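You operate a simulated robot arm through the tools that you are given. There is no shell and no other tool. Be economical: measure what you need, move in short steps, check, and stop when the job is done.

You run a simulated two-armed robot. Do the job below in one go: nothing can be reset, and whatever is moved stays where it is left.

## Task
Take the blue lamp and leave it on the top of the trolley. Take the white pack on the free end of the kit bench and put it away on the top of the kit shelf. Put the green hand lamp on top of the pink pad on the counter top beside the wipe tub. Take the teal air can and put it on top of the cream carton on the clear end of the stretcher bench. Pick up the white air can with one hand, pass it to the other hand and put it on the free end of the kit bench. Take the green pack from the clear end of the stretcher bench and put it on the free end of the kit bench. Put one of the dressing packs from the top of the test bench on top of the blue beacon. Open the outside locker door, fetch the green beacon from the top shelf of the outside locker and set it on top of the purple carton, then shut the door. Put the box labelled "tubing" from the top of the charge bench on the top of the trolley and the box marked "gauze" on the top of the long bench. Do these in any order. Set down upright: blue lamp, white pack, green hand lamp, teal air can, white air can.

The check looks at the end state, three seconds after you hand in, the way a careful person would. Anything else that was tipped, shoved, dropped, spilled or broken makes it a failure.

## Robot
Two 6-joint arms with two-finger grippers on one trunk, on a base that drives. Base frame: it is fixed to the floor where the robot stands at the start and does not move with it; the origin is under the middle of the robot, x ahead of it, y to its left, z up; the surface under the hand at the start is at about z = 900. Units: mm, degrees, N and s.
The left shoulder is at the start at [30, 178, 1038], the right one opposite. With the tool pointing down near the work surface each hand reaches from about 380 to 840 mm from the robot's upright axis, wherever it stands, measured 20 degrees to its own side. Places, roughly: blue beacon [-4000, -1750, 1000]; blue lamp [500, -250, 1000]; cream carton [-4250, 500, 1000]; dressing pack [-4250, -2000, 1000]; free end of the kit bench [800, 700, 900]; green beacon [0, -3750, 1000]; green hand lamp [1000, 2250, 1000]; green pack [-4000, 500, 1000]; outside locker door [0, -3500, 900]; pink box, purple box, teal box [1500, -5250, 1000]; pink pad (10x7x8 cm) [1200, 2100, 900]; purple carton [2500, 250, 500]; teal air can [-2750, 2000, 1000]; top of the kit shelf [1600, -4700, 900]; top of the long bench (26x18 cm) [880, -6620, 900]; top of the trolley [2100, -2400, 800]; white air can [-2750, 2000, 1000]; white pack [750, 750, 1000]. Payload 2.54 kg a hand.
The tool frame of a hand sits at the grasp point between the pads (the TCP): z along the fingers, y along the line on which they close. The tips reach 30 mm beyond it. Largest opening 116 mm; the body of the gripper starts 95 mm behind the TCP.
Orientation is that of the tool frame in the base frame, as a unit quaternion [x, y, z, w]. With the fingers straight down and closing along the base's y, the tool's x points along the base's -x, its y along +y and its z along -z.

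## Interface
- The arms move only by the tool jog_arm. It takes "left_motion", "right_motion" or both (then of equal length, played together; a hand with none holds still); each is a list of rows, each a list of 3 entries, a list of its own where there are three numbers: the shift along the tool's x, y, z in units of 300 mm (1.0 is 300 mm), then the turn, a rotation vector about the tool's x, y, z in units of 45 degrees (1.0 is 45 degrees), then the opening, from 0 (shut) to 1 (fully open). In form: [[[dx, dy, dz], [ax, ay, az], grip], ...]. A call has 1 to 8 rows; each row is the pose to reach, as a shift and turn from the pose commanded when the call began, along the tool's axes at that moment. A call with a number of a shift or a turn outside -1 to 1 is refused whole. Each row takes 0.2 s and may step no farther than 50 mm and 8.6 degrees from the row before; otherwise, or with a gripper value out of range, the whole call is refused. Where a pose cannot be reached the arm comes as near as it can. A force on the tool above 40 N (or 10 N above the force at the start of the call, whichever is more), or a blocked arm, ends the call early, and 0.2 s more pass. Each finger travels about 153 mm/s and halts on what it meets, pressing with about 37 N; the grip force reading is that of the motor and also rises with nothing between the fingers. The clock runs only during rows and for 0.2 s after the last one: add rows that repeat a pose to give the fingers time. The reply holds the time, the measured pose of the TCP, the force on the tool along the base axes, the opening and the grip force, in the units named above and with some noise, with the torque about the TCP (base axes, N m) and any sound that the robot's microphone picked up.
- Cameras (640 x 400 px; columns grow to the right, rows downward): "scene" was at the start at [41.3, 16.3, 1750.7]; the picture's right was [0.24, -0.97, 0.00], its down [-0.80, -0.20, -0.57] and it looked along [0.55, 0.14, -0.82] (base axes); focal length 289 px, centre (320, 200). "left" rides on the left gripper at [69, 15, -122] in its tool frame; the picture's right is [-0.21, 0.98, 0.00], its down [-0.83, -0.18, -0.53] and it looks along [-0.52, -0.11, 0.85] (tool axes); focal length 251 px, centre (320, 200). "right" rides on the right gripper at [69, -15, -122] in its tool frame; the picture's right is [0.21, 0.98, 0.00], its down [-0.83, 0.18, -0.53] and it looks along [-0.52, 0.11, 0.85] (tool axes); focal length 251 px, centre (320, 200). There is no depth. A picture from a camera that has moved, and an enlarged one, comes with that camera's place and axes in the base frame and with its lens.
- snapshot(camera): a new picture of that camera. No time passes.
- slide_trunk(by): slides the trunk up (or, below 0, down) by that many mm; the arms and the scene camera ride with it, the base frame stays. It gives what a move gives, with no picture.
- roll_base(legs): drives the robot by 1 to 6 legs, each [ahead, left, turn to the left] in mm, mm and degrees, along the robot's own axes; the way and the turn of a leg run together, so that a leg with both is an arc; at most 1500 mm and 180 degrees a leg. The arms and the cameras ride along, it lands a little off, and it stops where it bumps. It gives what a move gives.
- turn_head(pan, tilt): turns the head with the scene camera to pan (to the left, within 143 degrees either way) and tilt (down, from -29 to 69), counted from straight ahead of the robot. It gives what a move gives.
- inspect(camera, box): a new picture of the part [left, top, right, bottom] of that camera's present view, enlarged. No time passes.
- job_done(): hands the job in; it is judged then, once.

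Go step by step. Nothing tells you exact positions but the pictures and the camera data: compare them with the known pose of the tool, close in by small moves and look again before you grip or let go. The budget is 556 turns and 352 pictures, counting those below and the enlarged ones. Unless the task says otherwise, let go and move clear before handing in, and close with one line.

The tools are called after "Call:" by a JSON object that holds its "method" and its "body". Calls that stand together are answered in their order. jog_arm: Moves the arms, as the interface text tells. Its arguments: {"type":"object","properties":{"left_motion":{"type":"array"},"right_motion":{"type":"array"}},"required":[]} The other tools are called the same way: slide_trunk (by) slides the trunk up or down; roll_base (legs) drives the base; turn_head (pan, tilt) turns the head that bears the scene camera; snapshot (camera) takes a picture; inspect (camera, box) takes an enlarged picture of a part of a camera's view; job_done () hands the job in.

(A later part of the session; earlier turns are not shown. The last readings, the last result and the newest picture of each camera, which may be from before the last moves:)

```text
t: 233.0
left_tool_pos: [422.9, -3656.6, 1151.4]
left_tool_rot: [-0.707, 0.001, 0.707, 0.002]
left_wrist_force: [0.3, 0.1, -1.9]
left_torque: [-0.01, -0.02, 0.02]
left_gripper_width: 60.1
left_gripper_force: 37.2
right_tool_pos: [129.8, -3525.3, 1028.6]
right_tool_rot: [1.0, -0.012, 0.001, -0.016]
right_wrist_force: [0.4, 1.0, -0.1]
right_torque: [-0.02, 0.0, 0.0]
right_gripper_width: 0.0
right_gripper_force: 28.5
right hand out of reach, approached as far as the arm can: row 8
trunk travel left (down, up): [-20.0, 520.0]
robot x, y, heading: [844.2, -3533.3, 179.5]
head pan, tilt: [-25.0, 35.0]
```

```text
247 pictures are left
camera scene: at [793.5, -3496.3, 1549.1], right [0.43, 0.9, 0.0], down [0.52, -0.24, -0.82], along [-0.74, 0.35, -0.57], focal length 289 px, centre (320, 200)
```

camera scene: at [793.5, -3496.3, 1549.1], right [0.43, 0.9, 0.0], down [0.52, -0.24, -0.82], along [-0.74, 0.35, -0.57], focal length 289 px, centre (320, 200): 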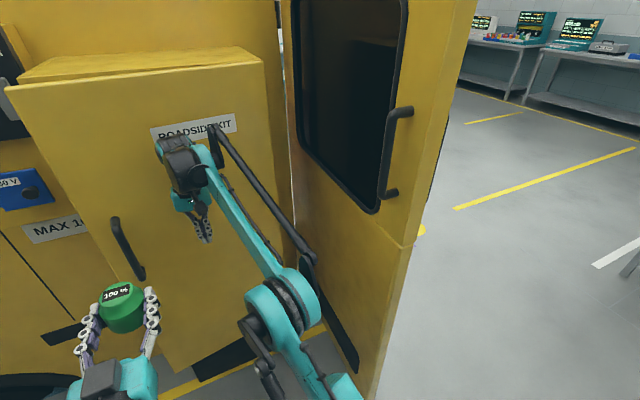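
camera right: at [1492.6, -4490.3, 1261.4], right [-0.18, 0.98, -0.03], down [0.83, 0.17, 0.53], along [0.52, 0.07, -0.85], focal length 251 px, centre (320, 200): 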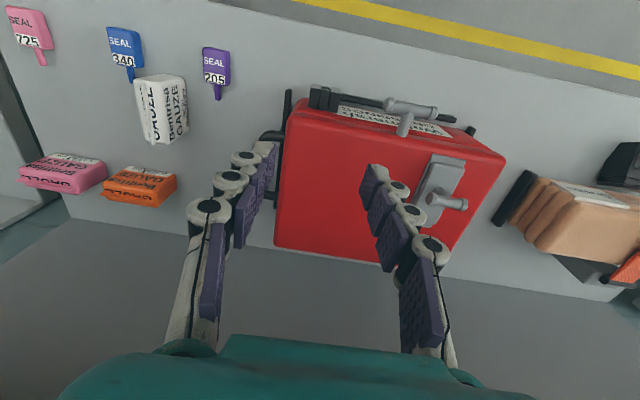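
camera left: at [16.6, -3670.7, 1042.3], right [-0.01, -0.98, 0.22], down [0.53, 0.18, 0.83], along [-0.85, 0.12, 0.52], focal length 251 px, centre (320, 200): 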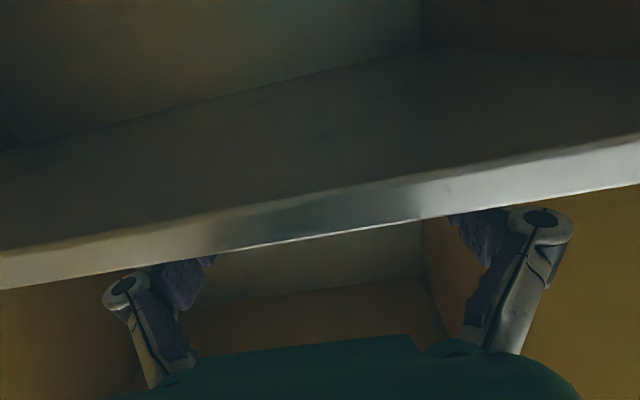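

Call:
{"method": "roll_base", "body": {"legs": [[90, 0, 0]]}}

Call:
{"method": "turn_head", "body": {"pan": 0, "tilt": 30}}

Call:
{"method": "snapshot", "body": {"camera": "scene"}}

```text
t: 234.1
left_tool_pos: [348.0, -3656.9, 1151.4]
left_tool_rot: [0.707, -0.001, -0.707, 0.0]
left_wrist_force: [-0.5, 0.1, -1.0]
left_torque: [-0.02, -0.02, -0.02]
left_gripper_width: 59.8
left_gripper_force: 37.1
right_tool_pos: [61.2, -3524.9, 1027.8]
right_tool_rot: [1.0, -0.01, 0.011, -0.018]
right_wrist_force: [-0.5, -1.2, -0.2]
right_torque: [0.01, 0.04, 0.01]
right_gripper_width: 0.0
right_gripper_force: 27.6
trunk travel left (down, up): [-20.0, 520.0]
robot x, y, heading: [765.3, -3535.5, 179.7]
head pan, tilt: [-25.0, 35.0]
stopped in leg 1: the force on the tool passed its limit at 187 N (the readings are from after the stop); the commanded pose is now the measured one
```

```text
t: 235.0
left_tool_pos: [349.1, -3657.0, 1152.2]
left_tool_rot: [0.708, -0.001, -0.707, -0.001]
left_wrist_force: [0.0, -0.3, -0.9]
left_torque: [0.01, -0.03, -0.02]
left_gripper_width: 60.1
left_gripper_force: 36.9
right_tool_pos: [60.3, -3525.1, 1028.5]
right_tool_rot: [1.0, -0.01, 0.011, -0.018]
right_wrist_force: [0.1, -0.4, 0.3]
right_torque: [-0.01, 0.06, 0.04]
right_gripper_width: 0.0
right_gripper_force: 27.8
trunk travel left (down, up): [-20.0, 520.0]
robot x, y, heading: [767.4, -3532.3, 179.5]
head pan, tilt: [0.0, 30.0]
```

```text
246 pictures are left
camera scene: at [708.8, -3533.3, 1556.9], right [0.0, 1.0, 0.0], down [0.5, 0.0, -0.87], along [-0.87, 0.0, -0.5], focal length 289 px, centre (320, 200)
```

scene: 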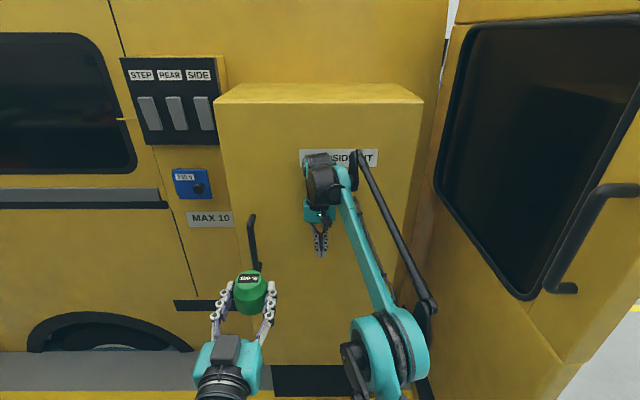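

Call:
{"method": "inspect", "body": {"camera": "scene", "box": [190, 70, 450, 240]}}

```text
2.35 times, centred on (320, 155) of scene
camera zoom: at [708.8, -3533.3, 1556.9], right [0.0, 1.0, 0.0], down [0.5, 0.0, -0.87], along [-0.87, 0.0, -0.5], focal length 681 px, centre (320, 306)
```

zoom: 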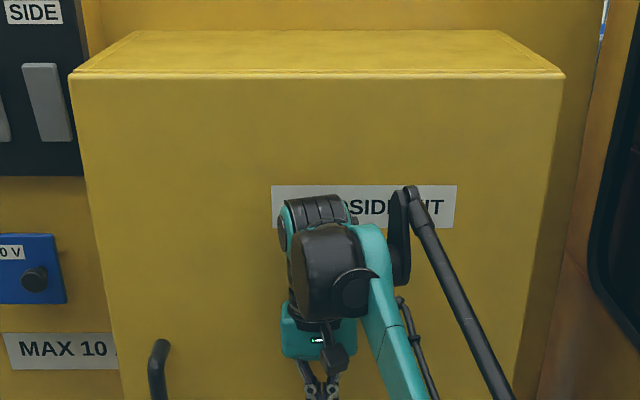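

The door is shut. Retract the right arm before driving.

Call:
{"method": "jog_arm", "body": {"right_motion": [[[0.14, 0, 0], [0, 0, 0], 0.2], [[0.28, 0, 0], [0, 0, 0], 0.2], [[0.42, 0, 0], [0, 0, 0], 0.2], [[0.56, 0, -0.05], [0, 0, 0], 0.2], [[0.7, 0, -0.1], [0, 0, 0], 0.2], [[0.84, 0, -0.15], [0, 0, 0], 0.2], [[0.98, -0.04, -0.2], [0, 0, 0], 0.2]]}}

Call:
{"method": "snapshot", "body": {"camera": "scene"}}

```text
t: 236.6
left_tool_pos: [349.9, -3656.5, 1152.8]
left_tool_rot: [0.707, -0.002, -0.707, -0.001]
left_wrist_force: [0.5, 0.1, -1.5]
left_torque: [0.01, -0.02, 0.03]
left_gripper_width: 59.9
left_gripper_force: 37.0
right_tool_pos: [354.4, -3520.6, 1095.2]
right_tool_rot: [1.0, -0.009, 0.011, -0.018]
right_wrist_force: [0.4, 0.7, 0.1]
right_torque: [-0.01, 0.0, 0.0]
right_gripper_width: 23.2
right_gripper_force: 0.0
trunk travel left (down, up): [-20.0, 520.0]
robot x, y, heading: [768.1, -3532.1, 179.9]
head pan, tilt: [0.0, 30.0]
```

```text
244 pictures are left
camera scene: at [710.4, -3532.8, 1557.0], right [0.0, 1.0, 0.0], down [0.5, 0.0, -0.87], along [-0.87, 0.0, -0.5], focal length 289 px, centre (320, 200)
```

scene: 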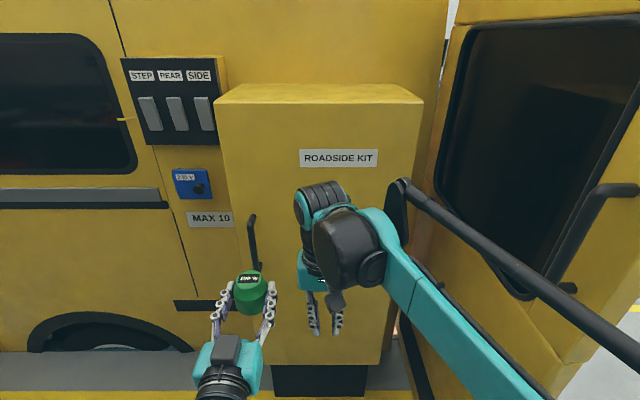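

Call:
{"method": "jog_arm", "body": {"right_motion": [[[0, -0.14, 0], [0, 0, 0], 0.2], [[0, -0.28, 0], [0, 0, 0], 0.2], [[0, -0.42, 0], [0, 0, 0], 0.2], [[0.1, -0.5, 0], [0, 0, 0], 0.2]]}}

Call:
{"method": "roll_base", "body": {"legs": [[-60, 0, 0], [0, 0, -180], [0, 1000, 0], [0, 900, 0]]}}

Call:
{"method": "turn_head", "body": {"pan": 20, "tilt": 20}}

Call:
{"method": "snapshot", "body": {"camera": "scene"}}

```text
t: 237.6
left_tool_pos: [349.4, -3656.7, 1152.7]
left_tool_rot: [0.707, -0.002, -0.707, -0.001]
left_wrist_force: [0.1, -0.4, -1.5]
left_torque: [0.0, -0.02, 0.02]
left_gripper_width: 60.0
left_gripper_force: 37.3
right_tool_pos: [388.1, -3372.0, 1101.2]
right_tool_rot: [1.0, -0.008, 0.01, -0.018]
right_wrist_force: [-0.1, -0.3, -0.5]
right_torque: [0.02, 0.02, 0.0]
right_gripper_width: 23.3
right_gripper_force: 0.1
trunk travel left (down, up): [-20.0, 520.0]
robot x, y, heading: [767.5, -3533.6, 179.6]
head pan, tilt: [0.0, 30.0]
```

```text
t: 254.9
left_tool_pos: [1185.2, -1493.9, 1152.3]
left_tool_rot: [-0.01, 0.708, 0.011, 0.706]
left_wrist_force: [-0.5, -0.5, -1.2]
left_torque: [-0.01, 0.06, 0.0]
left_gripper_width: 60.1
left_gripper_force: 36.7
right_tool_pos: [1155.3, -1780.5, 1101.1]
right_tool_rot: [-0.008, 1.0, -0.018, -0.012]
right_wrist_force: [0.3, 0.2, 0.1]
right_torque: [-0.01, -0.06, 0.01]
right_gripper_width: 23.3
right_gripper_force: 0.1
trunk travel left (down, up): [-20.0, 520.0]
robot x, y, heading: [767.7, -1632.8, 1.7]
head pan, tilt: [0.0, 30.0]
```

```text
t: 255.8
left_tool_pos: [1184.0, -1495.1, 1151.0]
left_tool_rot: [-0.01, 0.707, 0.01, 0.707]
left_wrist_force: [-0.3, -0.3, -1.3]
left_torque: [-0.02, 0.04, -0.01]
left_gripper_width: 59.9
left_gripper_force: 36.7
right_tool_pos: [1157.5, -1780.8, 1101.7]
right_tool_rot: [-0.008, 1.0, -0.019, -0.011]
right_wrist_force: [0.4, 0.3, -0.6]
right_torque: [-0.04, 0.0, -0.01]
right_gripper_width: 23.2
right_gripper_force: 0.1
trunk travel left (down, up): [-20.0, 520.0]
robot x, y, heading: [769.6, -1631.9, 1.6]
head pan, tilt: [20.0, 20.0]
```

```text
243 pictures are left
camera scene: at [826.5, -1600.7, 1572.9], right [0.37, -0.93, 0.0], down [-0.32, -0.13, -0.94], along [0.87, 0.35, -0.34], focal length 289 px, centre (320, 200)
```

scene: 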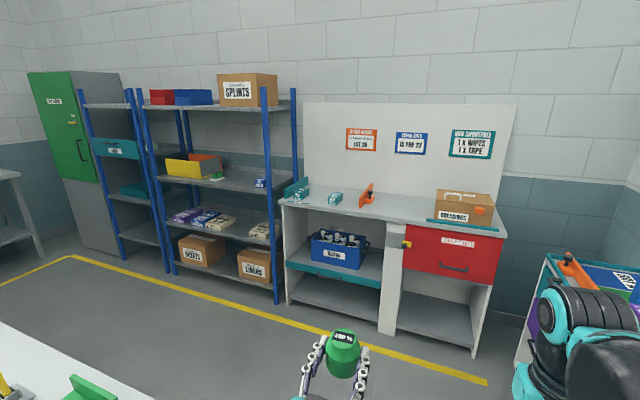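

Rack front is at x≈2460; the purple carton is around (2520,300), top z≈600. Drive around to face it.

Call:
{"method": "roll_base", "body": {"legs": [[880, 0, -1.6], [0, 950, 0], [0, 900, 0]]}}

Call:
{"method": "turn_head", "body": {"pan": 0, "tilt": 35}}

Call:
{"method": "snapshot", "body": {"camera": "scene"}}

```text
t: 269.2
left_tool_pos: [2060.0, 332.0, 1151.4]
left_tool_rot: [-0.002, 0.707, 0.002, 0.707]
left_wrist_force: [-0.3, 0.3, -2.3]
left_torque: [-0.03, 0.01, -0.02]
left_gripper_width: 59.9
left_gripper_force: 37.2
right_tool_pos: [2023.5, 47.1, 1101.1]
right_tool_rot: [0.004, 1.0, -0.018, -0.011]
right_wrist_force: [0.4, -0.1, -0.1]
right_torque: [0.01, 0.03, 0.01]
right_gripper_width: 23.5
right_gripper_force: 0.1
trunk travel left (down, up): [-20.0, 520.0]
robot x, y, heading: [1637.7, 202.6, 0.0]
head pan, tilt: [20.0, 20.0]
```

```text
t: 270.0
left_tool_pos: [2059.7, 331.8, 1151.9]
left_tool_rot: [-0.002, 0.707, 0.002, 0.707]
left_wrist_force: [-0.3, -0.7, -2.0]
left_torque: [-0.01, 0.04, 0.02]
left_gripper_width: 60.0
left_gripper_force: 37.2
right_tool_pos: [2025.0, 47.2, 1101.1]
right_tool_rot: [0.004, 1.0, -0.018, -0.012]
right_wrist_force: [-0.8, 0.1, -0.7]
right_torque: [-0.04, 0.04, 0.04]
right_gripper_width: 22.9
right_gripper_force: 0.0
trunk travel left (down, up): [-20.0, 520.0]
robot x, y, heading: [1636.4, 201.4, 0.5]
head pan, tilt: [0.0, 35.0]
```

```text
242 pictures are left
camera scene: at [1700.2, 203.1, 1549.1], right [0.01, -1.0, 0.0], down [-0.57, 0.0, -0.82], along [0.82, 0.01, -0.57], focal length 289 px, centre (320, 200)
```

scene: 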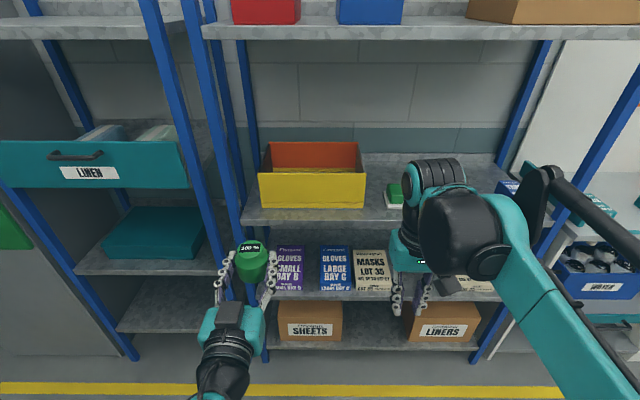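

The purple "GLOVES SMALL" carton: front x≈2492, y≈343, top z≈590. Try lowering and extending the left hand in free space to see whether the horizontal pose reaches that low.

Call:
{"method": "jog_arm", "body": {"left_motion": [[[0.1, 0, 0.1], [0, 0, 0], 0.3], [[0.2, 0, 0.2], [0, 0, 0], 0.3], [[0.32, 0, 0.3], [0, 0, 0], 0.3], [[0.44, 0, 0.4], [0, 0, 0], 0.3], [[0.56, 0, 0.5], [0, 0, 0], 0.3], [[0.68, 0, 0.6], [0, 0, 0], 0.3], [[0.8, 0, 0.7], [0, 0, 0], 0.3], [[0.92, 0, 0.75], [0, 0, 0], 0.3]]}}

```text
t: 271.8
left_tool_pos: [2319.8, 329.4, 919.4]
left_tool_rot: [-0.002, 0.709, 0.003, 0.705]
left_wrist_force: [0.7, 0.5, -1.3]
left_torque: [-0.01, 0.03, 0.02]
left_gripper_width: 59.5
left_gripper_force: 36.8
left hand out of reach, approached as far as the arm can: row 6, 7, 8
right_tool_pos: [2024.5, 46.7, 1100.4]
right_tool_rot: [0.005, 1.0, -0.019, -0.012]
right_wrist_force: [-0.5, 0.8, -0.6]
right_torque: [0.01, 0.04, 0.01]
right_gripper_width: 23.1
right_gripper_force: 0.0
trunk travel left (down, up): [-20.0, 520.0]
robot x, y, heading: [1640.4, 206.9, 0.4]
head pan, tilt: [0.0, 35.0]
```

Call:
{"method": "roll_base", "body": {"legs": [[-110, 0, -0.4]]}}

Call:
{"method": "slide_trunk", "body": {"by": -20}}

Call:
{"method": "jog_arm", "body": {"left_motion": [[[0, 0, 0.15], [0, 0, 0], 0.3], [[0, 0, 0.3], [0, 0, 0], 0.3], [[0, 0, 0.45], [0, 0, 0], 0.3], [[0, 0, 0.6], [0, 0, 0], 0.3], [[0.12, 0, 0.7], [0, 0, 0], 0.3], [[0.26, 0, 0.75], [0, 0, 0], 0.3], [[0.4, 0, 0.75], [0, 0, 0], 0.3]]}}

```text
t: 273.0
left_tool_pos: [2210.9, 322.7, 920.6]
left_tool_rot: [0.002, 0.707, -0.002, 0.707]
left_wrist_force: [-0.3, -0.7, -1.0]
left_torque: [0.01, 0.05, -0.02]
left_gripper_width: 59.9
left_gripper_force: 36.4
right_tool_pos: [1915.9, 44.2, 1102.3]
right_tool_rot: [0.01, 1.0, -0.018, -0.011]
right_wrist_force: [-0.8, -0.2, -0.3]
right_torque: [0.01, -0.04, 0.02]
right_gripper_width: 23.1
right_gripper_force: 0.1
trunk travel left (down, up): [-20.0, 520.0]
robot x, y, heading: [1531.7, 200.8, -0.3]
head pan, tilt: [0.0, 35.0]
```

```text
t: 273.6
left_tool_pos: [2212.0, 323.1, 899.4]
left_tool_rot: [0.001, 0.708, -0.001, 0.706]
left_wrist_force: [0.3, 0.4, -1.4]
left_torque: [0.01, 0.08, -0.01]
left_gripper_width: 60.2
left_gripper_force: 36.9
right_tool_pos: [1917.0, 42.3, 1080.6]
right_tool_rot: [0.008, 1.0, -0.018, -0.012]
right_wrist_force: [-0.8, 0.8, 0.0]
right_torque: [0.01, -0.02, 0.0]
right_gripper_width: 22.9
right_gripper_force: 0.0
trunk travel left (down, up): [0.0, 540.0]
robot x, y, heading: [1531.8, 200.5, -0.2]
head pan, tilt: [0.0, 35.0]
```

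```text
t: 275.2
left_tool_pos: [2436.4, 324.0, 778.9]
left_tool_rot: [0.001, 0.708, 0.0, 0.706]
left_wrist_force: [0.3, 0.4, -1.1]
left_torque: [-0.04, 0.03, 0.0]
left_gripper_width: 60.3
left_gripper_force: 36.8
right_tool_pos: [1916.2, 42.6, 1080.9]
right_tool_rot: [0.009, 1.0, -0.018, -0.011]
right_wrist_force: [0.1, -0.2, -0.5]
right_torque: [-0.03, 0.01, 0.0]
right_gripper_width: 23.0
right_gripper_force: 0.1
trunk travel left (down, up): [0.0, 540.0]
robot x, y, heading: [1532.8, 203.8, -0.3]
head pan, tilt: [0.0, 35.0]
```

It reaches. Continue lowering.

Call:
{"method": "jog_arm", "body": {"left_motion": [[[0.12, 0, 0], [0, 0, 0], 0.3], [[0.24, 0, 0], [0, 0, 0], 0.3], [[0.36, 0, 0], [0, 0, 0], 0.3], [[0.42, 0, 0], [0, 0, 0], 0.3]]}}

Call:
{"method": "turn_head", "body": {"pan": 0, "tilt": 30}}

Call:
{"method": "snapshot", "body": {"camera": "scene"}}

Call:
{"method": "snapshot", "body": {"camera": "left"}}

```text
t: 276.2
left_tool_pos: [2416.2, 326.1, 705.1]
left_tool_rot: [0.001, 0.709, -0.001, 0.705]
left_wrist_force: [0.3, -0.2, -1.6]
left_torque: [0.0, 0.03, 0.01]
left_gripper_width: 60.2
left_gripper_force: 37.3
left hand out of reach, approached as far as the arm can: row 2, 3, 4
right_tool_pos: [1915.8, 43.0, 1081.5]
right_tool_rot: [0.008, 1.0, -0.019, -0.011]
right_wrist_force: [0.2, -0.3, 0.6]
right_torque: [0.0, 0.01, -0.01]
right_gripper_width: 23.3
right_gripper_force: 0.1
trunk travel left (down, up): [0.0, 540.0]
robot x, y, heading: [1533.9, 202.2, 0.0]
head pan, tilt: [0.0, 35.0]
```

```text
t: 276.9
left_tool_pos: [2416.4, 325.6, 702.8]
left_tool_rot: [0.002, 0.709, -0.001, 0.705]
left_wrist_force: [-0.6, 0.2, -1.3]
left_torque: [0.01, 0.02, 0.01]
left_gripper_width: 60.2
left_gripper_force: 36.9
right_tool_pos: [1916.4, 42.5, 1081.3]
right_tool_rot: [0.009, 1.0, -0.018, -0.011]
right_wrist_force: [-0.5, 0.5, 0.6]
right_torque: [-0.02, 0.02, 0.01]
right_gripper_width: 23.1
right_gripper_force: 0.1
trunk travel left (down, up): [0.0, 540.0]
robot x, y, heading: [1534.3, 203.5, -0.4]
head pan, tilt: [0.0, 30.0]
```

```text
241 pictures are left
camera scene: at [1596.2, 202.3, 1536.8], right [0.0, -1.0, 0.0], down [-0.5, 0.0, -0.87], along [0.87, 0.0, -0.5], focal length 289 px, centre (320, 200)
```

scene: 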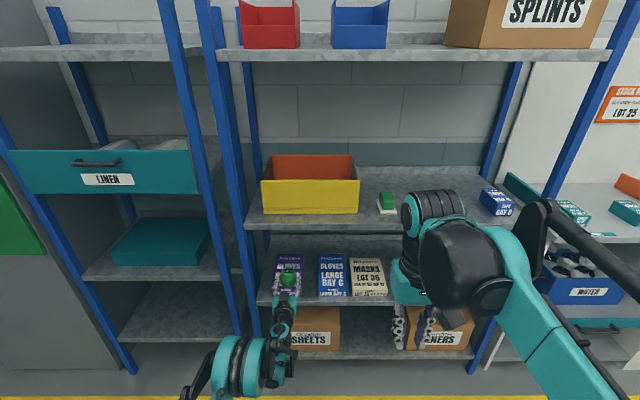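

```text
240 pictures are left
camera left: at [2293.5, 341.0, 635.6], right [0.0, 0.98, 0.22], down [-0.53, -0.18, 0.83], along [0.85, -0.12, 0.52], focal length 251 px, centre (320, 200)
```

left: 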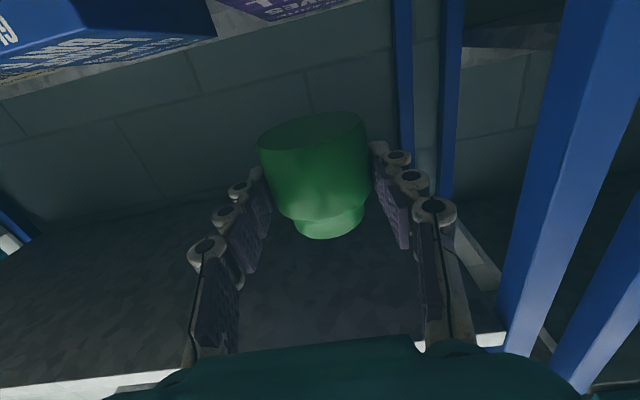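

Call:
{"method": "jog_arm", "body": {"left_motion": [[[0, 0.03, 0.13], [0, 0, 0], 0.3], [[0, 0.073, 0.26], [0, 0, 0], 0.3], [[0.03, 0.073, 0.38], [0, 0, 0], 0.3], [[0.1, 0.073, 0.38], [0, 0, 0], 0.3]]}}

Call:
{"method": "snapshot", "body": {"camera": "left"}}

Call:
{"method": "inspect", "body": {"camera": "scene", "box": [230, 200, 390, 340]}}

```text
t: 277.9
left_tool_pos: [2475.0, 348.4, 743.4]
left_tool_rot: [0.002, 0.708, -0.001, 0.706]
left_wrist_force: [0.0, 0.1, -1.8]
left_torque: [0.01, 0.0, -0.01]
left_gripper_width: 59.9
left_gripper_force: 36.5
left hand out of reach, approached as far as the arm can: row 1, 2, 3, 4
right_tool_pos: [1916.4, 43.5, 1081.0]
right_tool_rot: [0.008, 1.0, -0.018, -0.012]
right_wrist_force: [-0.1, 0.0, 0.9]
right_torque: [-0.01, 0.01, 0.01]
right_gripper_width: 22.9
right_gripper_force: 0.1
trunk travel left (down, up): [0.0, 540.0]
robot x, y, heading: [1534.2, 200.1, -0.3]
head pan, tilt: [0.0, 30.0]
```

```text
239 pictures are left
camera left: at [2351.4, 364.0, 674.9], right [0.0, 0.98, 0.22], down [-0.53, -0.18, 0.83], along [0.85, -0.12, 0.52], focal length 251 px, centre (320, 200)
```

left: 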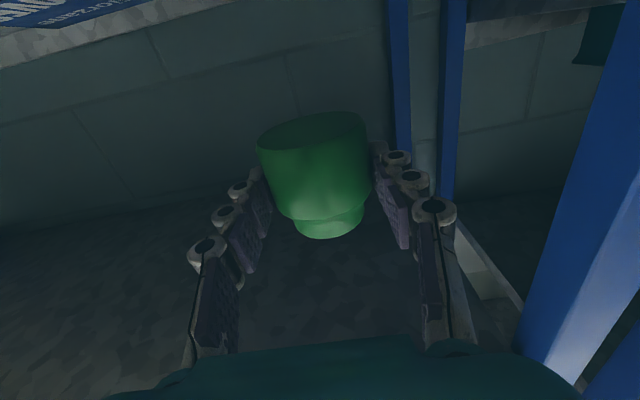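

```text
2.86 times, centred on (310, 270) of scene
camera zoom: at [1596.2, 202.2, 1536.9], right [0.0, -1.0, 0.0], down [-0.5, 0.0, -0.87], along [0.87, 0.0, -0.5], focal length 826 px, centre (349, 0)
```

zoom: 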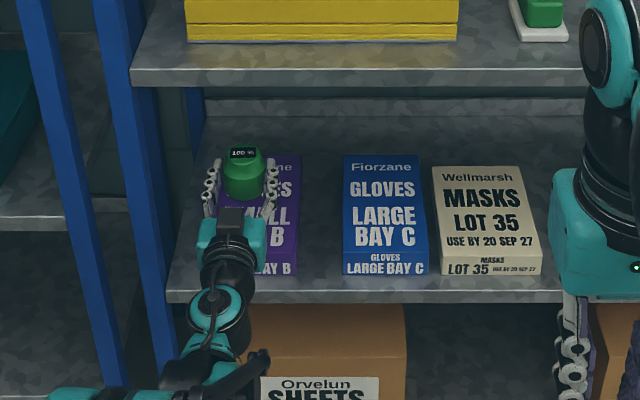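

Horizontal can't get lower than ~700. I'll pitch the hand down ~20° – when pressed lightly on the carton the beacon will pivot flat between the pads. Pitch and lower first.

Call:
{"method": "jog_arm", "body": {"left_motion": [[[0, 0, 0], [0, 0.15, 0], 0.3], [[0, 0, 0], [0, 0.3, 0], 0.3], [[0, 0, 0], [0, 0.45, 0], 0.3], [[0.1, 0, -0.03], [0, 0.45, 0], 0.3], [[0.2, 0, -0.06], [0, 0.45, 0], 0.3], [[0.27, 0, -0.1], [0, 0.45, 0], 0.3]]}}

Call:
{"method": "inspect", "body": {"camera": "scene", "box": [230, 200, 390, 340]}}

```text
t: 279.3
left_tool_pos: [2442.7, 345.3, 661.7]
left_tool_rot: [0.002, 0.821, -0.001, 0.571]
left_wrist_force: [0.2, 0.1, -2.1]
left_torque: [0.02, 0.01, 0.0]
left_gripper_width: 60.2
left_gripper_force: 37.3
left hand out of reach, approached as far as the arm can: row 1
right_tool_pos: [1917.4, 42.0, 1081.4]
right_tool_rot: [0.009, 1.0, -0.018, -0.012]
right_wrist_force: [0.2, 0.6, 0.3]
right_torque: [-0.02, 0.01, 0.0]
right_gripper_width: 23.1
right_gripper_force: 0.2
trunk travel left (down, up): [0.0, 540.0]
robot x, y, heading: [1537.1, 205.3, 0.1]
head pan, tilt: [0.0, 30.0]
```

```text
2.86 times, centred on (310, 270) of scene
camera zoom: at [1596.3, 202.3, 1536.9], right [0.0, -1.0, 0.0], down [-0.5, 0.0, -0.87], along [0.87, 0.0, -0.5], focal length 826 px, centre (349, 0)
```

zoom: 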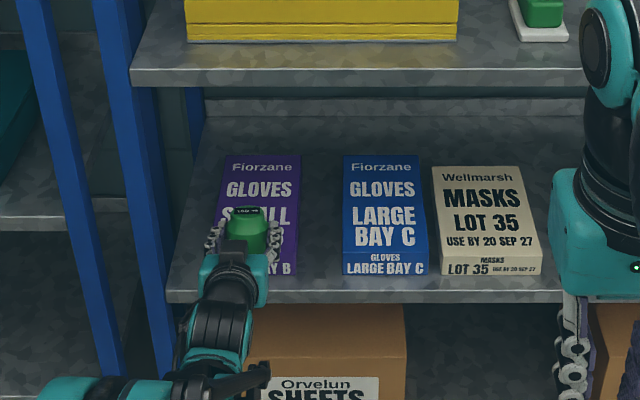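

Call:
{"method": "jog_arm", "body": {"left_motion": [[[-0.08, 0.01, 0.03], [0, 0, 0], 0.3]]}}

Call:
{"method": "roll_base", "body": {"legs": [[115, 0, 0]]}}

Call:
{"method": "snapshot", "body": {"camera": "left"}}

Call:
{"method": "inspect", "body": {"camera": "scene", "box": [220, 200, 380, 340]}}

```text
t: 279.7
left_tool_pos: [2461.8, 350.2, 681.4]
left_tool_rot: [0.002, 0.821, 0.0, 0.571]
left_wrist_force: [0.2, -0.2, -1.3]
left_torque: [0.01, 0.01, 0.01]
left_gripper_width: 60.2
left_gripper_force: 37.1
right_tool_pos: [1916.4, 42.8, 1080.0]
right_tool_rot: [0.008, 1.0, -0.019, -0.011]
right_wrist_force: [-0.5, -0.1, 0.5]
right_torque: [0.0, -0.02, 0.03]
right_gripper_width: 23.1
right_gripper_force: 0.0
trunk travel left (down, up): [0.0, 540.0]
robot x, y, heading: [1533.1, 202.8, -0.4]
head pan, tilt: [0.0, 30.0]
```

```text
t: 280.9
left_tool_pos: [2576.0, 349.6, 680.0]
left_tool_rot: [0.002, 0.821, -0.001, 0.57]
left_wrist_force: [0.8, 0.5, -2.3]
left_torque: [0.01, 0.0, -0.02]
left_gripper_width: 60.1
left_gripper_force: 36.9
right_tool_pos: [2032.5, 42.6, 1080.8]
right_tool_rot: [0.009, 1.0, -0.019, -0.011]
right_wrist_force: [0.8, -0.2, 0.5]
right_torque: [0.0, 0.05, -0.02]
right_gripper_width: 23.2
right_gripper_force: 0.0
trunk travel left (down, up): [0.0, 540.0]
robot x, y, heading: [1648.6, 203.7, -0.2]
head pan, tilt: [0.0, 30.0]
```

```text
236 pictures are left
camera left: at [2436.6, 364.4, 658.3], right [0.08, 0.98, 0.2], down [-0.21, -0.18, 0.96], along [0.97, -0.12, 0.19], focal length 251 px, centre (320, 200)
```

left: 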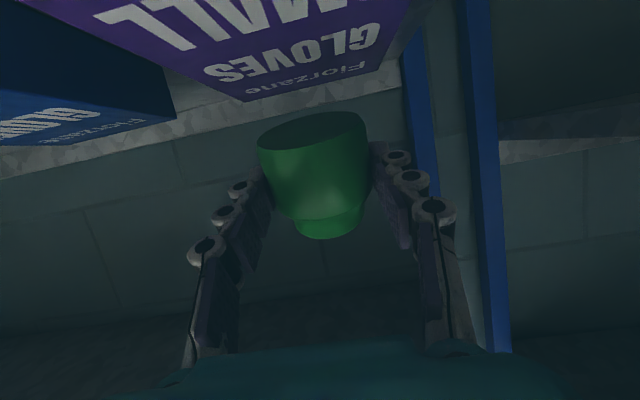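

```text
2.86 times, centred on (300, 270) of scene
camera zoom: at [1712.1, 201.9, 1536.8], right [0.0, -1.0, 0.0], down [-0.5, 0.0, -0.87], along [0.87, 0.0, -0.5], focal length 826 px, centre (377, 0)
```

zoom: 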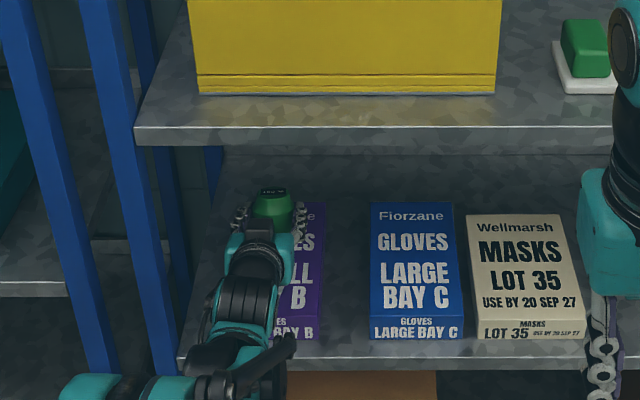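

Call:
{"method": "jog_arm", "body": {"left_motion": [[[0.03, -0.01, 0.011], [0, -0.1, 0], 0.3], [[0.06, -0.01, 0.022], [0, -0.2, 0], 0.3], [[0.08, -0.01, 0.029], [0, -0.25, 0], 0.3]]}}

```text
t: 281.7
left_tool_pos: [2556.9, 346.9, 681.5]
left_tool_rot: [0.002, 0.762, -0.001, 0.647]
left_wrist_force: [0.5, -0.6, -1.1]
left_torque: [0.03, 0.05, 0.01]
left_gripper_width: 60.1
left_gripper_force: 37.0
left hand out of reach, approached as far as the arm can: row 2, 3
right_tool_pos: [2030.0, 43.1, 1081.5]
right_tool_rot: [0.009, 1.0, -0.018, -0.012]
right_wrist_force: [-0.1, -0.2, 0.0]
right_torque: [0.02, 0.01, 0.0]
right_gripper_width: 23.2
right_gripper_force: 0.1
trunk travel left (down, up): [0.0, 540.0]
robot x, y, heading: [1650.2, 204.7, -0.1]
head pan, tilt: [0.0, 30.0]
```

Call:
{"method": "jog_arm", "body": {"left_motion": [[[0.02, 0, 0.02], [0, 0.1, 0], 0.3], [[0.05, 0, 0.05], [0, 0.2, 0], 0.3], [[0.09, 0, 0.06], [0, 0.2, 0], 0.3]]}}

```text
t: 282.5
left_tool_pos: [2566.4, 347.7, 659.3]
left_tool_rot: [0.002, 0.811, -0.001, 0.585]
left_wrist_force: [0.0, -1.2, -1.7]
left_torque: [-0.03, 0.02, 0.02]
left_gripper_width: 59.9
left_gripper_force: 37.1
left hand out of reach, approached as far as the arm can: row 3
right_tool_pos: [2029.5, 41.2, 1080.8]
right_tool_rot: [0.009, 1.0, -0.019, -0.012]
right_wrist_force: [0.4, 0.6, -0.3]
right_torque: [0.01, -0.01, 0.02]
right_gripper_width: 23.0
right_gripper_force: 0.1
trunk travel left (down, up): [0.0, 540.0]
robot x, y, heading: [1650.6, 204.1, -0.3]
head pan, tilt: [0.0, 30.0]
```

Call:
{"method": "jog_arm", "body": {"left_motion": [[[0.0, 0, 0.0], [0, 0.15, 0], 0.3], [[0.032, 0, 0.011], [0, 0.16, 0], 0.3], [[0.047, 0, 0.016], [0, 0.16, 0], 0.3], [[0.06, 0, 0.02], [0, 0.16, 0], 0.3], [[0.073, 0, 0.024], [0, 0.16, 0], 0.3], [[0.085, 0, 0.028], [0, 0.16, 0], 0.3]]}}

Call:
{"method": "snapshot", "body": {"camera": "left"}}

```text
t: 283.9
left_tool_pos: [2561.2, 346.0, 637.9]
left_tool_rot: [0.003, 0.844, -0.001, 0.536]
left_wrist_force: [6.7, -4.0, 21.2]
left_torque: [-0.15, -0.95, -0.16]
left_gripper_width: 59.9
left_gripper_force: 37.3
left hand out of reach, approached as far as the arm can: row 6
right_tool_pos: [2029.1, 41.4, 1083.3]
right_tool_rot: [0.01, 1.0, -0.018, -0.01]
right_wrist_force: [0.9, 0.6, 0.4]
right_torque: [-0.01, -0.01, 0.02]
right_gripper_width: 23.0
right_gripper_force: 0.2
trunk travel left (down, up): [0.0, 540.0]
robot x, y, heading: [1646.8, 203.6, -0.4]
head pan, tilt: [0.0, 30.0]
```

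```text
234 pictures are left
camera left: at [2419.6, 362.3, 627.5], right [0.1, 0.98, 0.2], down [-0.13, -0.18, 0.97], along [0.99, -0.12, 0.11], focal length 251 px, centre (320, 200)
```

left: 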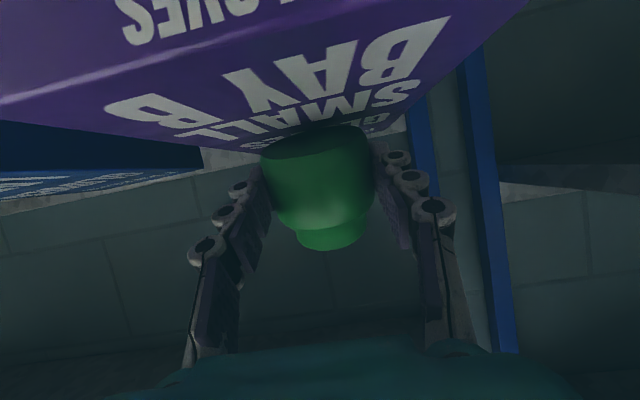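

Call:
{"method": "jog_arm", "body": {"left_motion": [[[0.01, 0, 0.005], [0, 0.05, 0], 0.3], [[0.02, 0, 0.01], [0, 0.07, 0], 0.3], [[0.03, 0, 0.014], [0, 0.07, 0], 0.3]]}}

Call:
{"method": "snapshot", "body": {"camera": "left"}}

Call:
{"method": "inspect", "body": {"camera": "scene", "box": [240, 220, 340, 320]}}

```text
t: 284.7
left_tool_pos: [2559.4, 346.4, 629.8]
left_tool_rot: [0.002, 0.858, 0.0, 0.513]
left_wrist_force: [6.0, -4.9, 20.2]
left_torque: [-0.08, -0.89, -0.08]
left_gripper_width: 59.8
left_gripper_force: 36.8
right_tool_pos: [2028.9, 42.4, 1082.1]
right_tool_rot: [0.009, 1.0, -0.018, -0.01]
right_wrist_force: [0.4, -0.2, 0.4]
right_torque: [-0.01, 0.03, 0.01]
right_gripper_width: 23.3
right_gripper_force: 0.0
trunk travel left (down, up): [0.0, 540.0]
robot x, y, heading: [1650.7, 205.5, -0.1]
head pan, tilt: [0.0, 30.0]
```

```text
233 pictures are left
camera left: at [2417.8, 362.7, 627.2], right [0.11, 0.98, 0.19], down [-0.08, -0.18, 0.98], along [0.99, -0.12, 0.06], focal length 251 px, centre (320, 200)
```

left: 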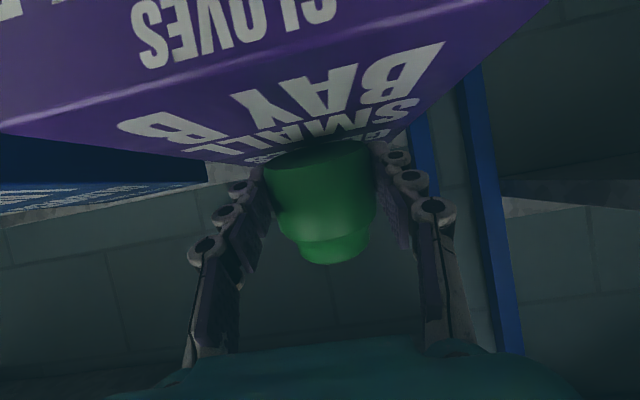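

```text
4.00 times, centred on (290, 270) of scene
camera zoom: at [1707.4, 201.0, 1537.0], right [0.0, -1.0, 0.0], down [-0.5, 0.0, -0.87], along [0.87, 0.0, -0.5], focal length 1157 px, centre (440, -80)
```

zoom: 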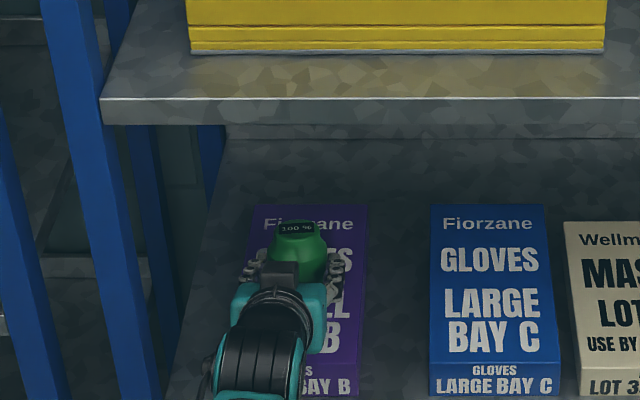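

The beacon has pivoted flat on the carton. Open slowly.

Call:
{"method": "jog_arm", "body": {"left_motion": [[[0, 0, 0], [0, 0, 0], 0.48], [[0, 0, 0], [0, 0, 0], 0.55], [[0, 0, 0], [0, 0, 0], 0.65], [[0, 0, 0], [0, 0, 0], 0.75]]}}

Call:
{"method": "snapshot", "body": {"camera": "left"}}

Call:
{"method": "inspect", "body": {"camera": "scene", "box": [240, 220, 340, 320]}}

```text
t: 285.7
left_tool_pos: [2560.2, 346.2, 627.3]
left_tool_rot: [0.002, 0.86, 0.0, 0.511]
left_wrist_force: [0.4, -0.2, -0.5]
left_torque: [0.0, -0.04, -0.01]
left_gripper_width: 86.6
left_gripper_force: 0.1
right_tool_pos: [2030.9, 42.7, 1081.0]
right_tool_rot: [0.009, 1.0, -0.017, -0.011]
right_wrist_force: [-0.3, 0.0, 0.9]
right_torque: [-0.02, 0.03, 0.02]
right_gripper_width: 23.5
right_gripper_force: 0.0
trunk travel left (down, up): [0.0, 540.0]
robot x, y, heading: [1648.5, 203.5, -0.2]
head pan, tilt: [0.0, 30.0]
```

```text
231 pictures are left
camera left: at [2418.2, 363.1, 625.3], right [0.11, 0.98, 0.19], down [-0.07, -0.18, 0.98], along [0.99, -0.12, 0.05], focal length 251 px, centre (320, 200)
```

left: 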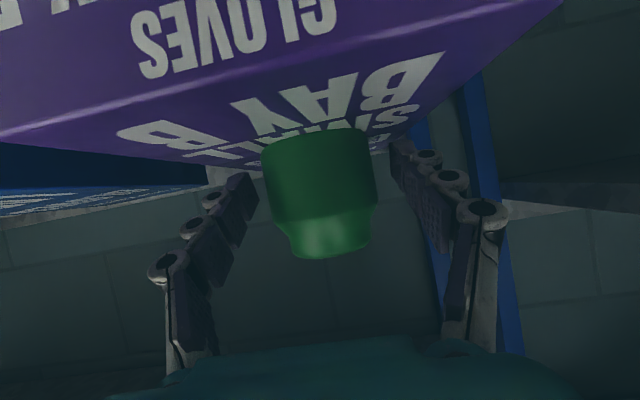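

```text
4.00 times, centred on (290, 270) of scene
camera zoom: at [1710.0, 201.8, 1536.9], right [0.0, -1.0, 0.0], down [-0.5, 0.0, -0.87], along [0.87, 0.0, -0.5], focal length 1157 px, centre (440, -80)
```

zoom: 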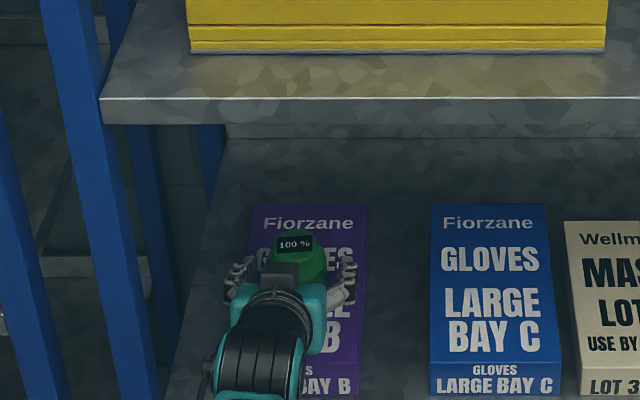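

Beacon stands upright. Withdraw the hand backward.

Call:
{"method": "jog_arm", "body": {"left_motion": [[[0.01, 0, -0.1], [0, 0, 0], 0.75], [[0.02, 0, -0.25], [0, 0, 0], 0.75], [[0.02, 0, -0.4], [0, 0, 0], 0.75], [[0.02, 0, -0.55], [0, 0, 0], 0.75], [[0, 0, -0.7], [0, 0, 0], 0.75]]}}

Call:
{"method": "inspect", "body": {"camera": "scene", "box": [220, 200, 380, 340]}}

```text
t: 286.9
left_tool_pos: [2375.5, 347.1, 727.3]
left_tool_rot: [0.002, 0.859, -0.001, 0.511]
left_wrist_force: [-0.7, 0.1, 0.7]
left_torque: [0.0, -0.02, 0.0]
left_gripper_width: 87.4
left_gripper_force: 0.2
right_tool_pos: [2029.6, 41.7, 1081.5]
right_tool_rot: [0.01, 1.0, -0.018, -0.011]
right_wrist_force: [-0.6, -0.5, -0.1]
right_torque: [0.01, -0.02, -0.01]
right_gripper_width: 23.4
right_gripper_force: 0.0
trunk travel left (down, up): [0.0, 540.0]
robot x, y, heading: [1647.0, 200.8, -0.2]
head pan, tilt: [0.0, 30.0]
```

```text
2.86 times, centred on (300, 270) of scene
camera zoom: at [1709.0, 201.7, 1537.0], right [0.0, -1.0, 0.0], down [-0.5, 0.0, -0.87], along [0.87, 0.0, -0.5], focal length 826 px, centre (377, 0)
```

zoom: 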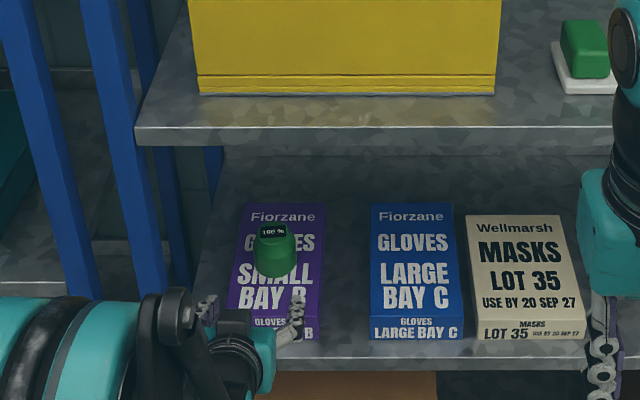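

Beacon done. Now raise the trunk and return the left hand to pointing down.

Call:
{"method": "roll_base", "body": {"legs": [[-80, 0, 0]]}}

Call:
{"method": "slide_trunk", "body": {"by": 250}}

Call:
{"method": "jog_arm", "body": {"left_motion": [[[-0.05, 0, -0.1], [0, 0.14, 0], 0.9], [[-0.1, 0, -0.2], [0, 0.28, 0], 0.9], [[-0.15, 0, -0.3], [0, 0.42, 0], 0.9], [[-0.2, 0, -0.4], [0, 0.56, 0], 0.9], [[-0.25, 0, -0.5], [0, 0.7, 0], 0.9], [[-0.3, 0, -0.6], [0, 0.84, 0], 0.9], [[-0.35, 0, -0.7], [0, 0.98, 0], 0.9]]}}

```text
t: 288.0
left_tool_pos: [2295.0, 348.7, 727.4]
left_tool_rot: [0.002, 0.859, -0.001, 0.511]
left_wrist_force: [0.0, -1.0, 1.3]
left_torque: [0.02, 0.05, 0.0]
left_gripper_width: 87.1
left_gripper_force: 0.1
right_tool_pos: [1947.8, 42.8, 1081.5]
right_tool_rot: [0.01, 1.0, -0.018, -0.011]
right_wrist_force: [-1.3, 0.3, 0.9]
right_torque: [-0.02, -0.04, 0.01]
right_gripper_width: 23.4
right_gripper_force: 0.1
trunk travel left (down, up): [0.0, 540.0]
robot x, y, heading: [1564.8, 205.1, -0.5]
head pan, tilt: [0.0, 30.0]
```

```text
t: 290.6
left_tool_pos: [2295.5, 347.3, 976.0]
left_tool_rot: [0.002, 0.859, -0.001, 0.512]
left_wrist_force: [0.0, 0.7, -0.9]
left_torque: [0.03, 0.02, 0.0]
left_gripper_width: 87.1
left_gripper_force: 0.0
right_tool_pos: [1949.5, 42.3, 1331.0]
right_tool_rot: [0.01, 1.0, -0.018, -0.011]
right_wrist_force: [-0.5, 0.3, 0.3]
right_torque: [0.0, 0.02, -0.03]
right_gripper_width: 23.2
right_gripper_force: 0.1
trunk travel left (down, up): [-250.0, 290.0]
robot x, y, heading: [1566.6, 204.0, -0.3]
head pan, tilt: [0.0, 30.0]
```

```text
t: 292.2
left_tool_pos: [2161.4, 348.4, 1170.0]
left_tool_rot: [0.003, 0.989, 0.0, 0.15]
left_wrist_force: [0.4, 0.0, -0.1]
left_torque: [-0.01, -0.02, -0.01]
left_gripper_width: 104.6
left_gripper_force: 0.1
right_tool_pos: [1949.5, 42.2, 1330.9]
right_tool_rot: [0.01, 1.0, -0.019, -0.012]
right_wrist_force: [0.2, 0.1, -0.6]
right_torque: [0.03, 0.01, 0.0]
right_gripper_width: 23.3
right_gripper_force: 0.1
trunk travel left (down, up): [-250.0, 290.0]
robot x, y, heading: [1568.2, 205.0, -0.2]
head pan, tilt: [0.0, 30.0]
```

Call:
{"method": "jog_arm", "body": {"left_motion": [[[0.12, 0, 0], [0, 0.13, 0], 0.9], [[0.25, 0, 0], [0, 0.26, 0], 0.9], [[0.4, 0, 0], [0, 0.383, 0], 0.9], [[0.55, 0, 0], [0, 0.383, 0], 0.9]], "right_motion": [[[0, 0, 0.1], [-0.024, -0.015, 0], 0.5], [[0, 0, 0.2], [-0.048, -0.031, 0], 0.5], [[0, 0, 0.3], [-0.048, -0.031, 0], 0.7], [[0, 0, 0.4], [-0.048, -0.031, 0], 0.9]]}}

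Call:
{"method": "turn_head", "body": {"pan": 90, "tilt": 30}}

Call:
{"method": "snapshot", "body": {"camera": "scene"}}

```text
t: 293.2
left_tool_pos: [2002.1, 349.6, 1119.0]
left_tool_rot: [0.003, 1.0, 0.001, 0.002]
left_wrist_force: [0.2, 0.5, -0.2]
left_torque: [0.04, -0.04, 0.0]
left_gripper_width: 104.4
left_gripper_force: 0.0
right_tool_pos: [1942.9, 38.3, 1212.3]
right_tool_rot: [0.009, 1.0, 0.001, 0.002]
right_wrist_force: [-0.6, 0.3, 0.6]
right_torque: [0.05, -0.02, -0.01]
right_gripper_width: 104.2
right_gripper_force: 0.0
trunk travel left (down, up): [-250.0, 290.0]
robot x, y, heading: [1565.1, 202.8, -0.7]
head pan, tilt: [0.0, 30.0]
```

```text
t: 294.8
left_tool_pos: [2005.9, 349.3, 1118.8]
left_tool_rot: [0.002, 1.0, 0.001, 0.001]
left_wrist_force: [-0.6, 0.9, -0.7]
left_torque: [-0.01, -0.01, 0.02]
left_gripper_width: 104.4
left_gripper_force: 0.0
right_tool_pos: [1945.6, 37.7, 1212.2]
right_tool_rot: [0.011, 1.0, 0.0, 0.001]
right_wrist_force: [-0.1, 1.8, 0.1]
right_torque: [-0.02, 0.0, -0.01]
right_gripper_width: 104.3
right_gripper_force: 0.0
trunk travel left (down, up): [-250.0, 290.0]
robot x, y, heading: [1566.6, 202.6, -0.2]
head pan, tilt: [90.0, 30.0]
```

```text
228 pictures are left
camera scene: at [1539.1, 293.0, 1786.9], right [1.0, -0.01, 0.0], down [0.0, -0.5, -0.87], along [0.01, 0.87, -0.5], focal length 289 px, centre (320, 200)
```

scene: 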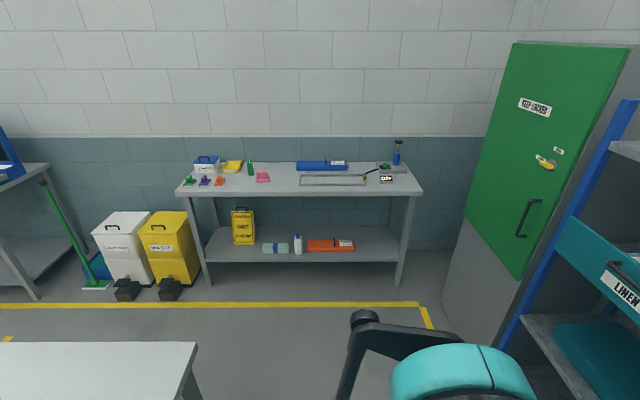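

The counter lies at y≈1900–2300; pink pad near (1160,2115). Drive over and face it.

Call:
{"method": "roll_base", "body": {"legs": [[0, 1100, 0], [0, 0, 90], [0, 420, 0]]}}

Call:
{"method": "turn_head", "body": {"pan": 0, "tilt": 42}}

Call:
{"method": "snapshot", "body": {"camera": "scene"}}

```text
t: 306.6
left_tool_pos: [1010.9, 1786.2, 1118.1]
left_tool_rot: [-0.698, 0.717, 0.001, 0.0]
left_wrist_force: [-0.7, -0.1, 0.2]
left_torque: [0.01, -0.04, 0.01]
left_gripper_width: 104.5
left_gripper_force: 0.0
right_tool_pos: [1322.1, 1721.0, 1211.7]
right_tool_rot: [-0.693, 0.721, 0.0, 0.001]
right_wrist_force: [0.1, 0.1, 0.4]
right_torque: [-0.01, -0.01, 0.01]
right_gripper_width: 104.5
right_gripper_force: 0.0
trunk travel left (down, up): [-250.0, 290.0]
robot x, y, heading: [1149.7, 1344.0, 88.4]
head pan, tilt: [90.0, 30.0]
```

```text
t: 308.2
left_tool_pos: [1011.9, 1786.5, 1119.8]
left_tool_rot: [-0.698, 0.717, 0.001, 0.0]
left_wrist_force: [0.8, 0.2, 0.0]
left_torque: [0.05, -0.03, -0.01]
left_gripper_width: 104.5
left_gripper_force: 0.1
right_tool_pos: [1321.4, 1721.2, 1211.8]
right_tool_rot: [-0.693, 0.721, 0.002, 0.0]
right_wrist_force: [0.5, 0.5, -0.2]
right_torque: [0.01, 0.03, -0.02]
right_gripper_width: 104.1
right_gripper_force: 0.1
trunk travel left (down, up): [-250.0, 290.0]
robot x, y, heading: [1149.0, 1344.4, 88.7]
head pan, tilt: [0.0, 42.0]
```

```text
227 pictures are left
camera scene: at [1151.7, 1399.0, 1768.6], right [1.0, -0.02, 0.0], down [-0.02, -0.67, -0.74], along [0.02, 0.74, -0.67], focal length 289 px, centre (320, 200)
```

scene: 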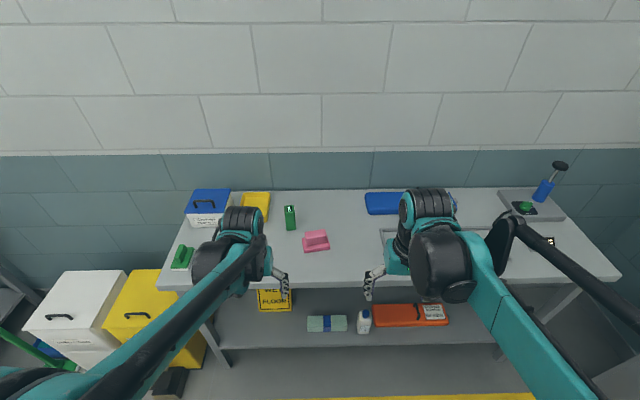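

Call:
{"method": "inspect", "body": {"camera": "scene", "box": [230, 180, 370, 270]}}

Call:
{"method": "snapshot", "body": {"camera": "left"}}

```text
4.44 times, centred on (300, 225) of scene
camera zoom: at [1151.7, 1399.0, 1768.6], right [1.0, -0.02, 0.0], down [-0.02, -0.67, -0.74], along [0.02, 0.74, -0.67], focal length 1286 px, centre (409, 89)
```

zoom: 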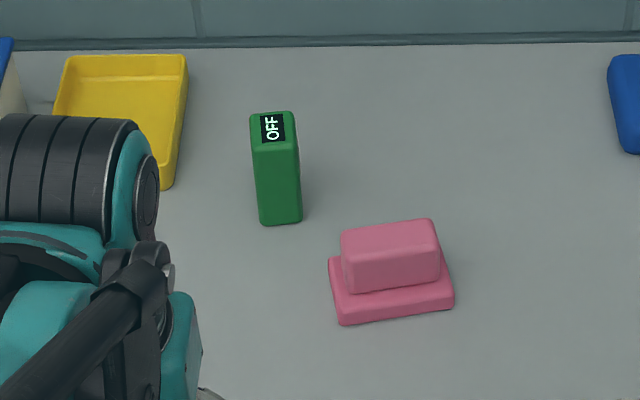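

```text
225 pictures are left
camera left: at [993.9, 1717.6, 1241.4], right [-0.97, 0.24, 0.0], down [0.2, 0.82, 0.54], along [0.13, 0.52, -0.84], focal length 251 px, centre (320, 200)
```

left: 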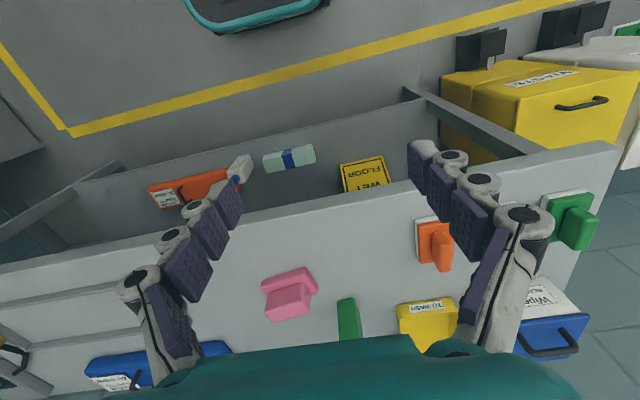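

The green hand lamp stands at about (1056,2203), 40×48 mm, 92 tall; pink pad's raised top is centred near (1157,2105). Move closer.

Call:
{"method": "roll_base", "body": {"legs": [[150, 0, 1.3]]}}

Call:
{"method": "snapshot", "body": {"camera": "left"}}

```text
t: 309.6
left_tool_pos: [1004.3, 1933.9, 1119.5]
left_tool_rot: [-0.706, 0.708, 0.001, 0.001]
left_wrist_force: [-0.1, 0.4, -0.1]
left_torque: [-0.05, 0.02, -0.04]
left_gripper_width: 104.4
left_gripper_force: 0.0
right_tool_pos: [1315.9, 1875.2, 1211.2]
right_tool_rot: [-0.701, 0.713, 0.001, -0.001]
right_wrist_force: [0.0, 0.7, -0.7]
right_torque: [-0.06, 0.0, 0.0]
right_gripper_width: 104.6
right_gripper_force: 0.1
trunk travel left (down, up): [-250.0, 290.0]
robot x, y, heading: [1155.2, 1494.9, 90.0]
head pan, tilt: [0.0, 42.0]
```

```text
224 pictures are left
camera left: at [988.0, 1865.1, 1241.1], right [-0.98, 0.22, 0.0], down [0.19, 0.82, 0.54], along [0.12, 0.52, -0.84], focal length 251 px, centre (320, 200)
```

left: 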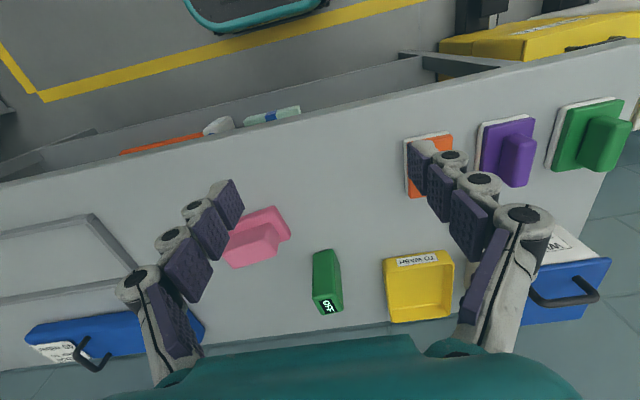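

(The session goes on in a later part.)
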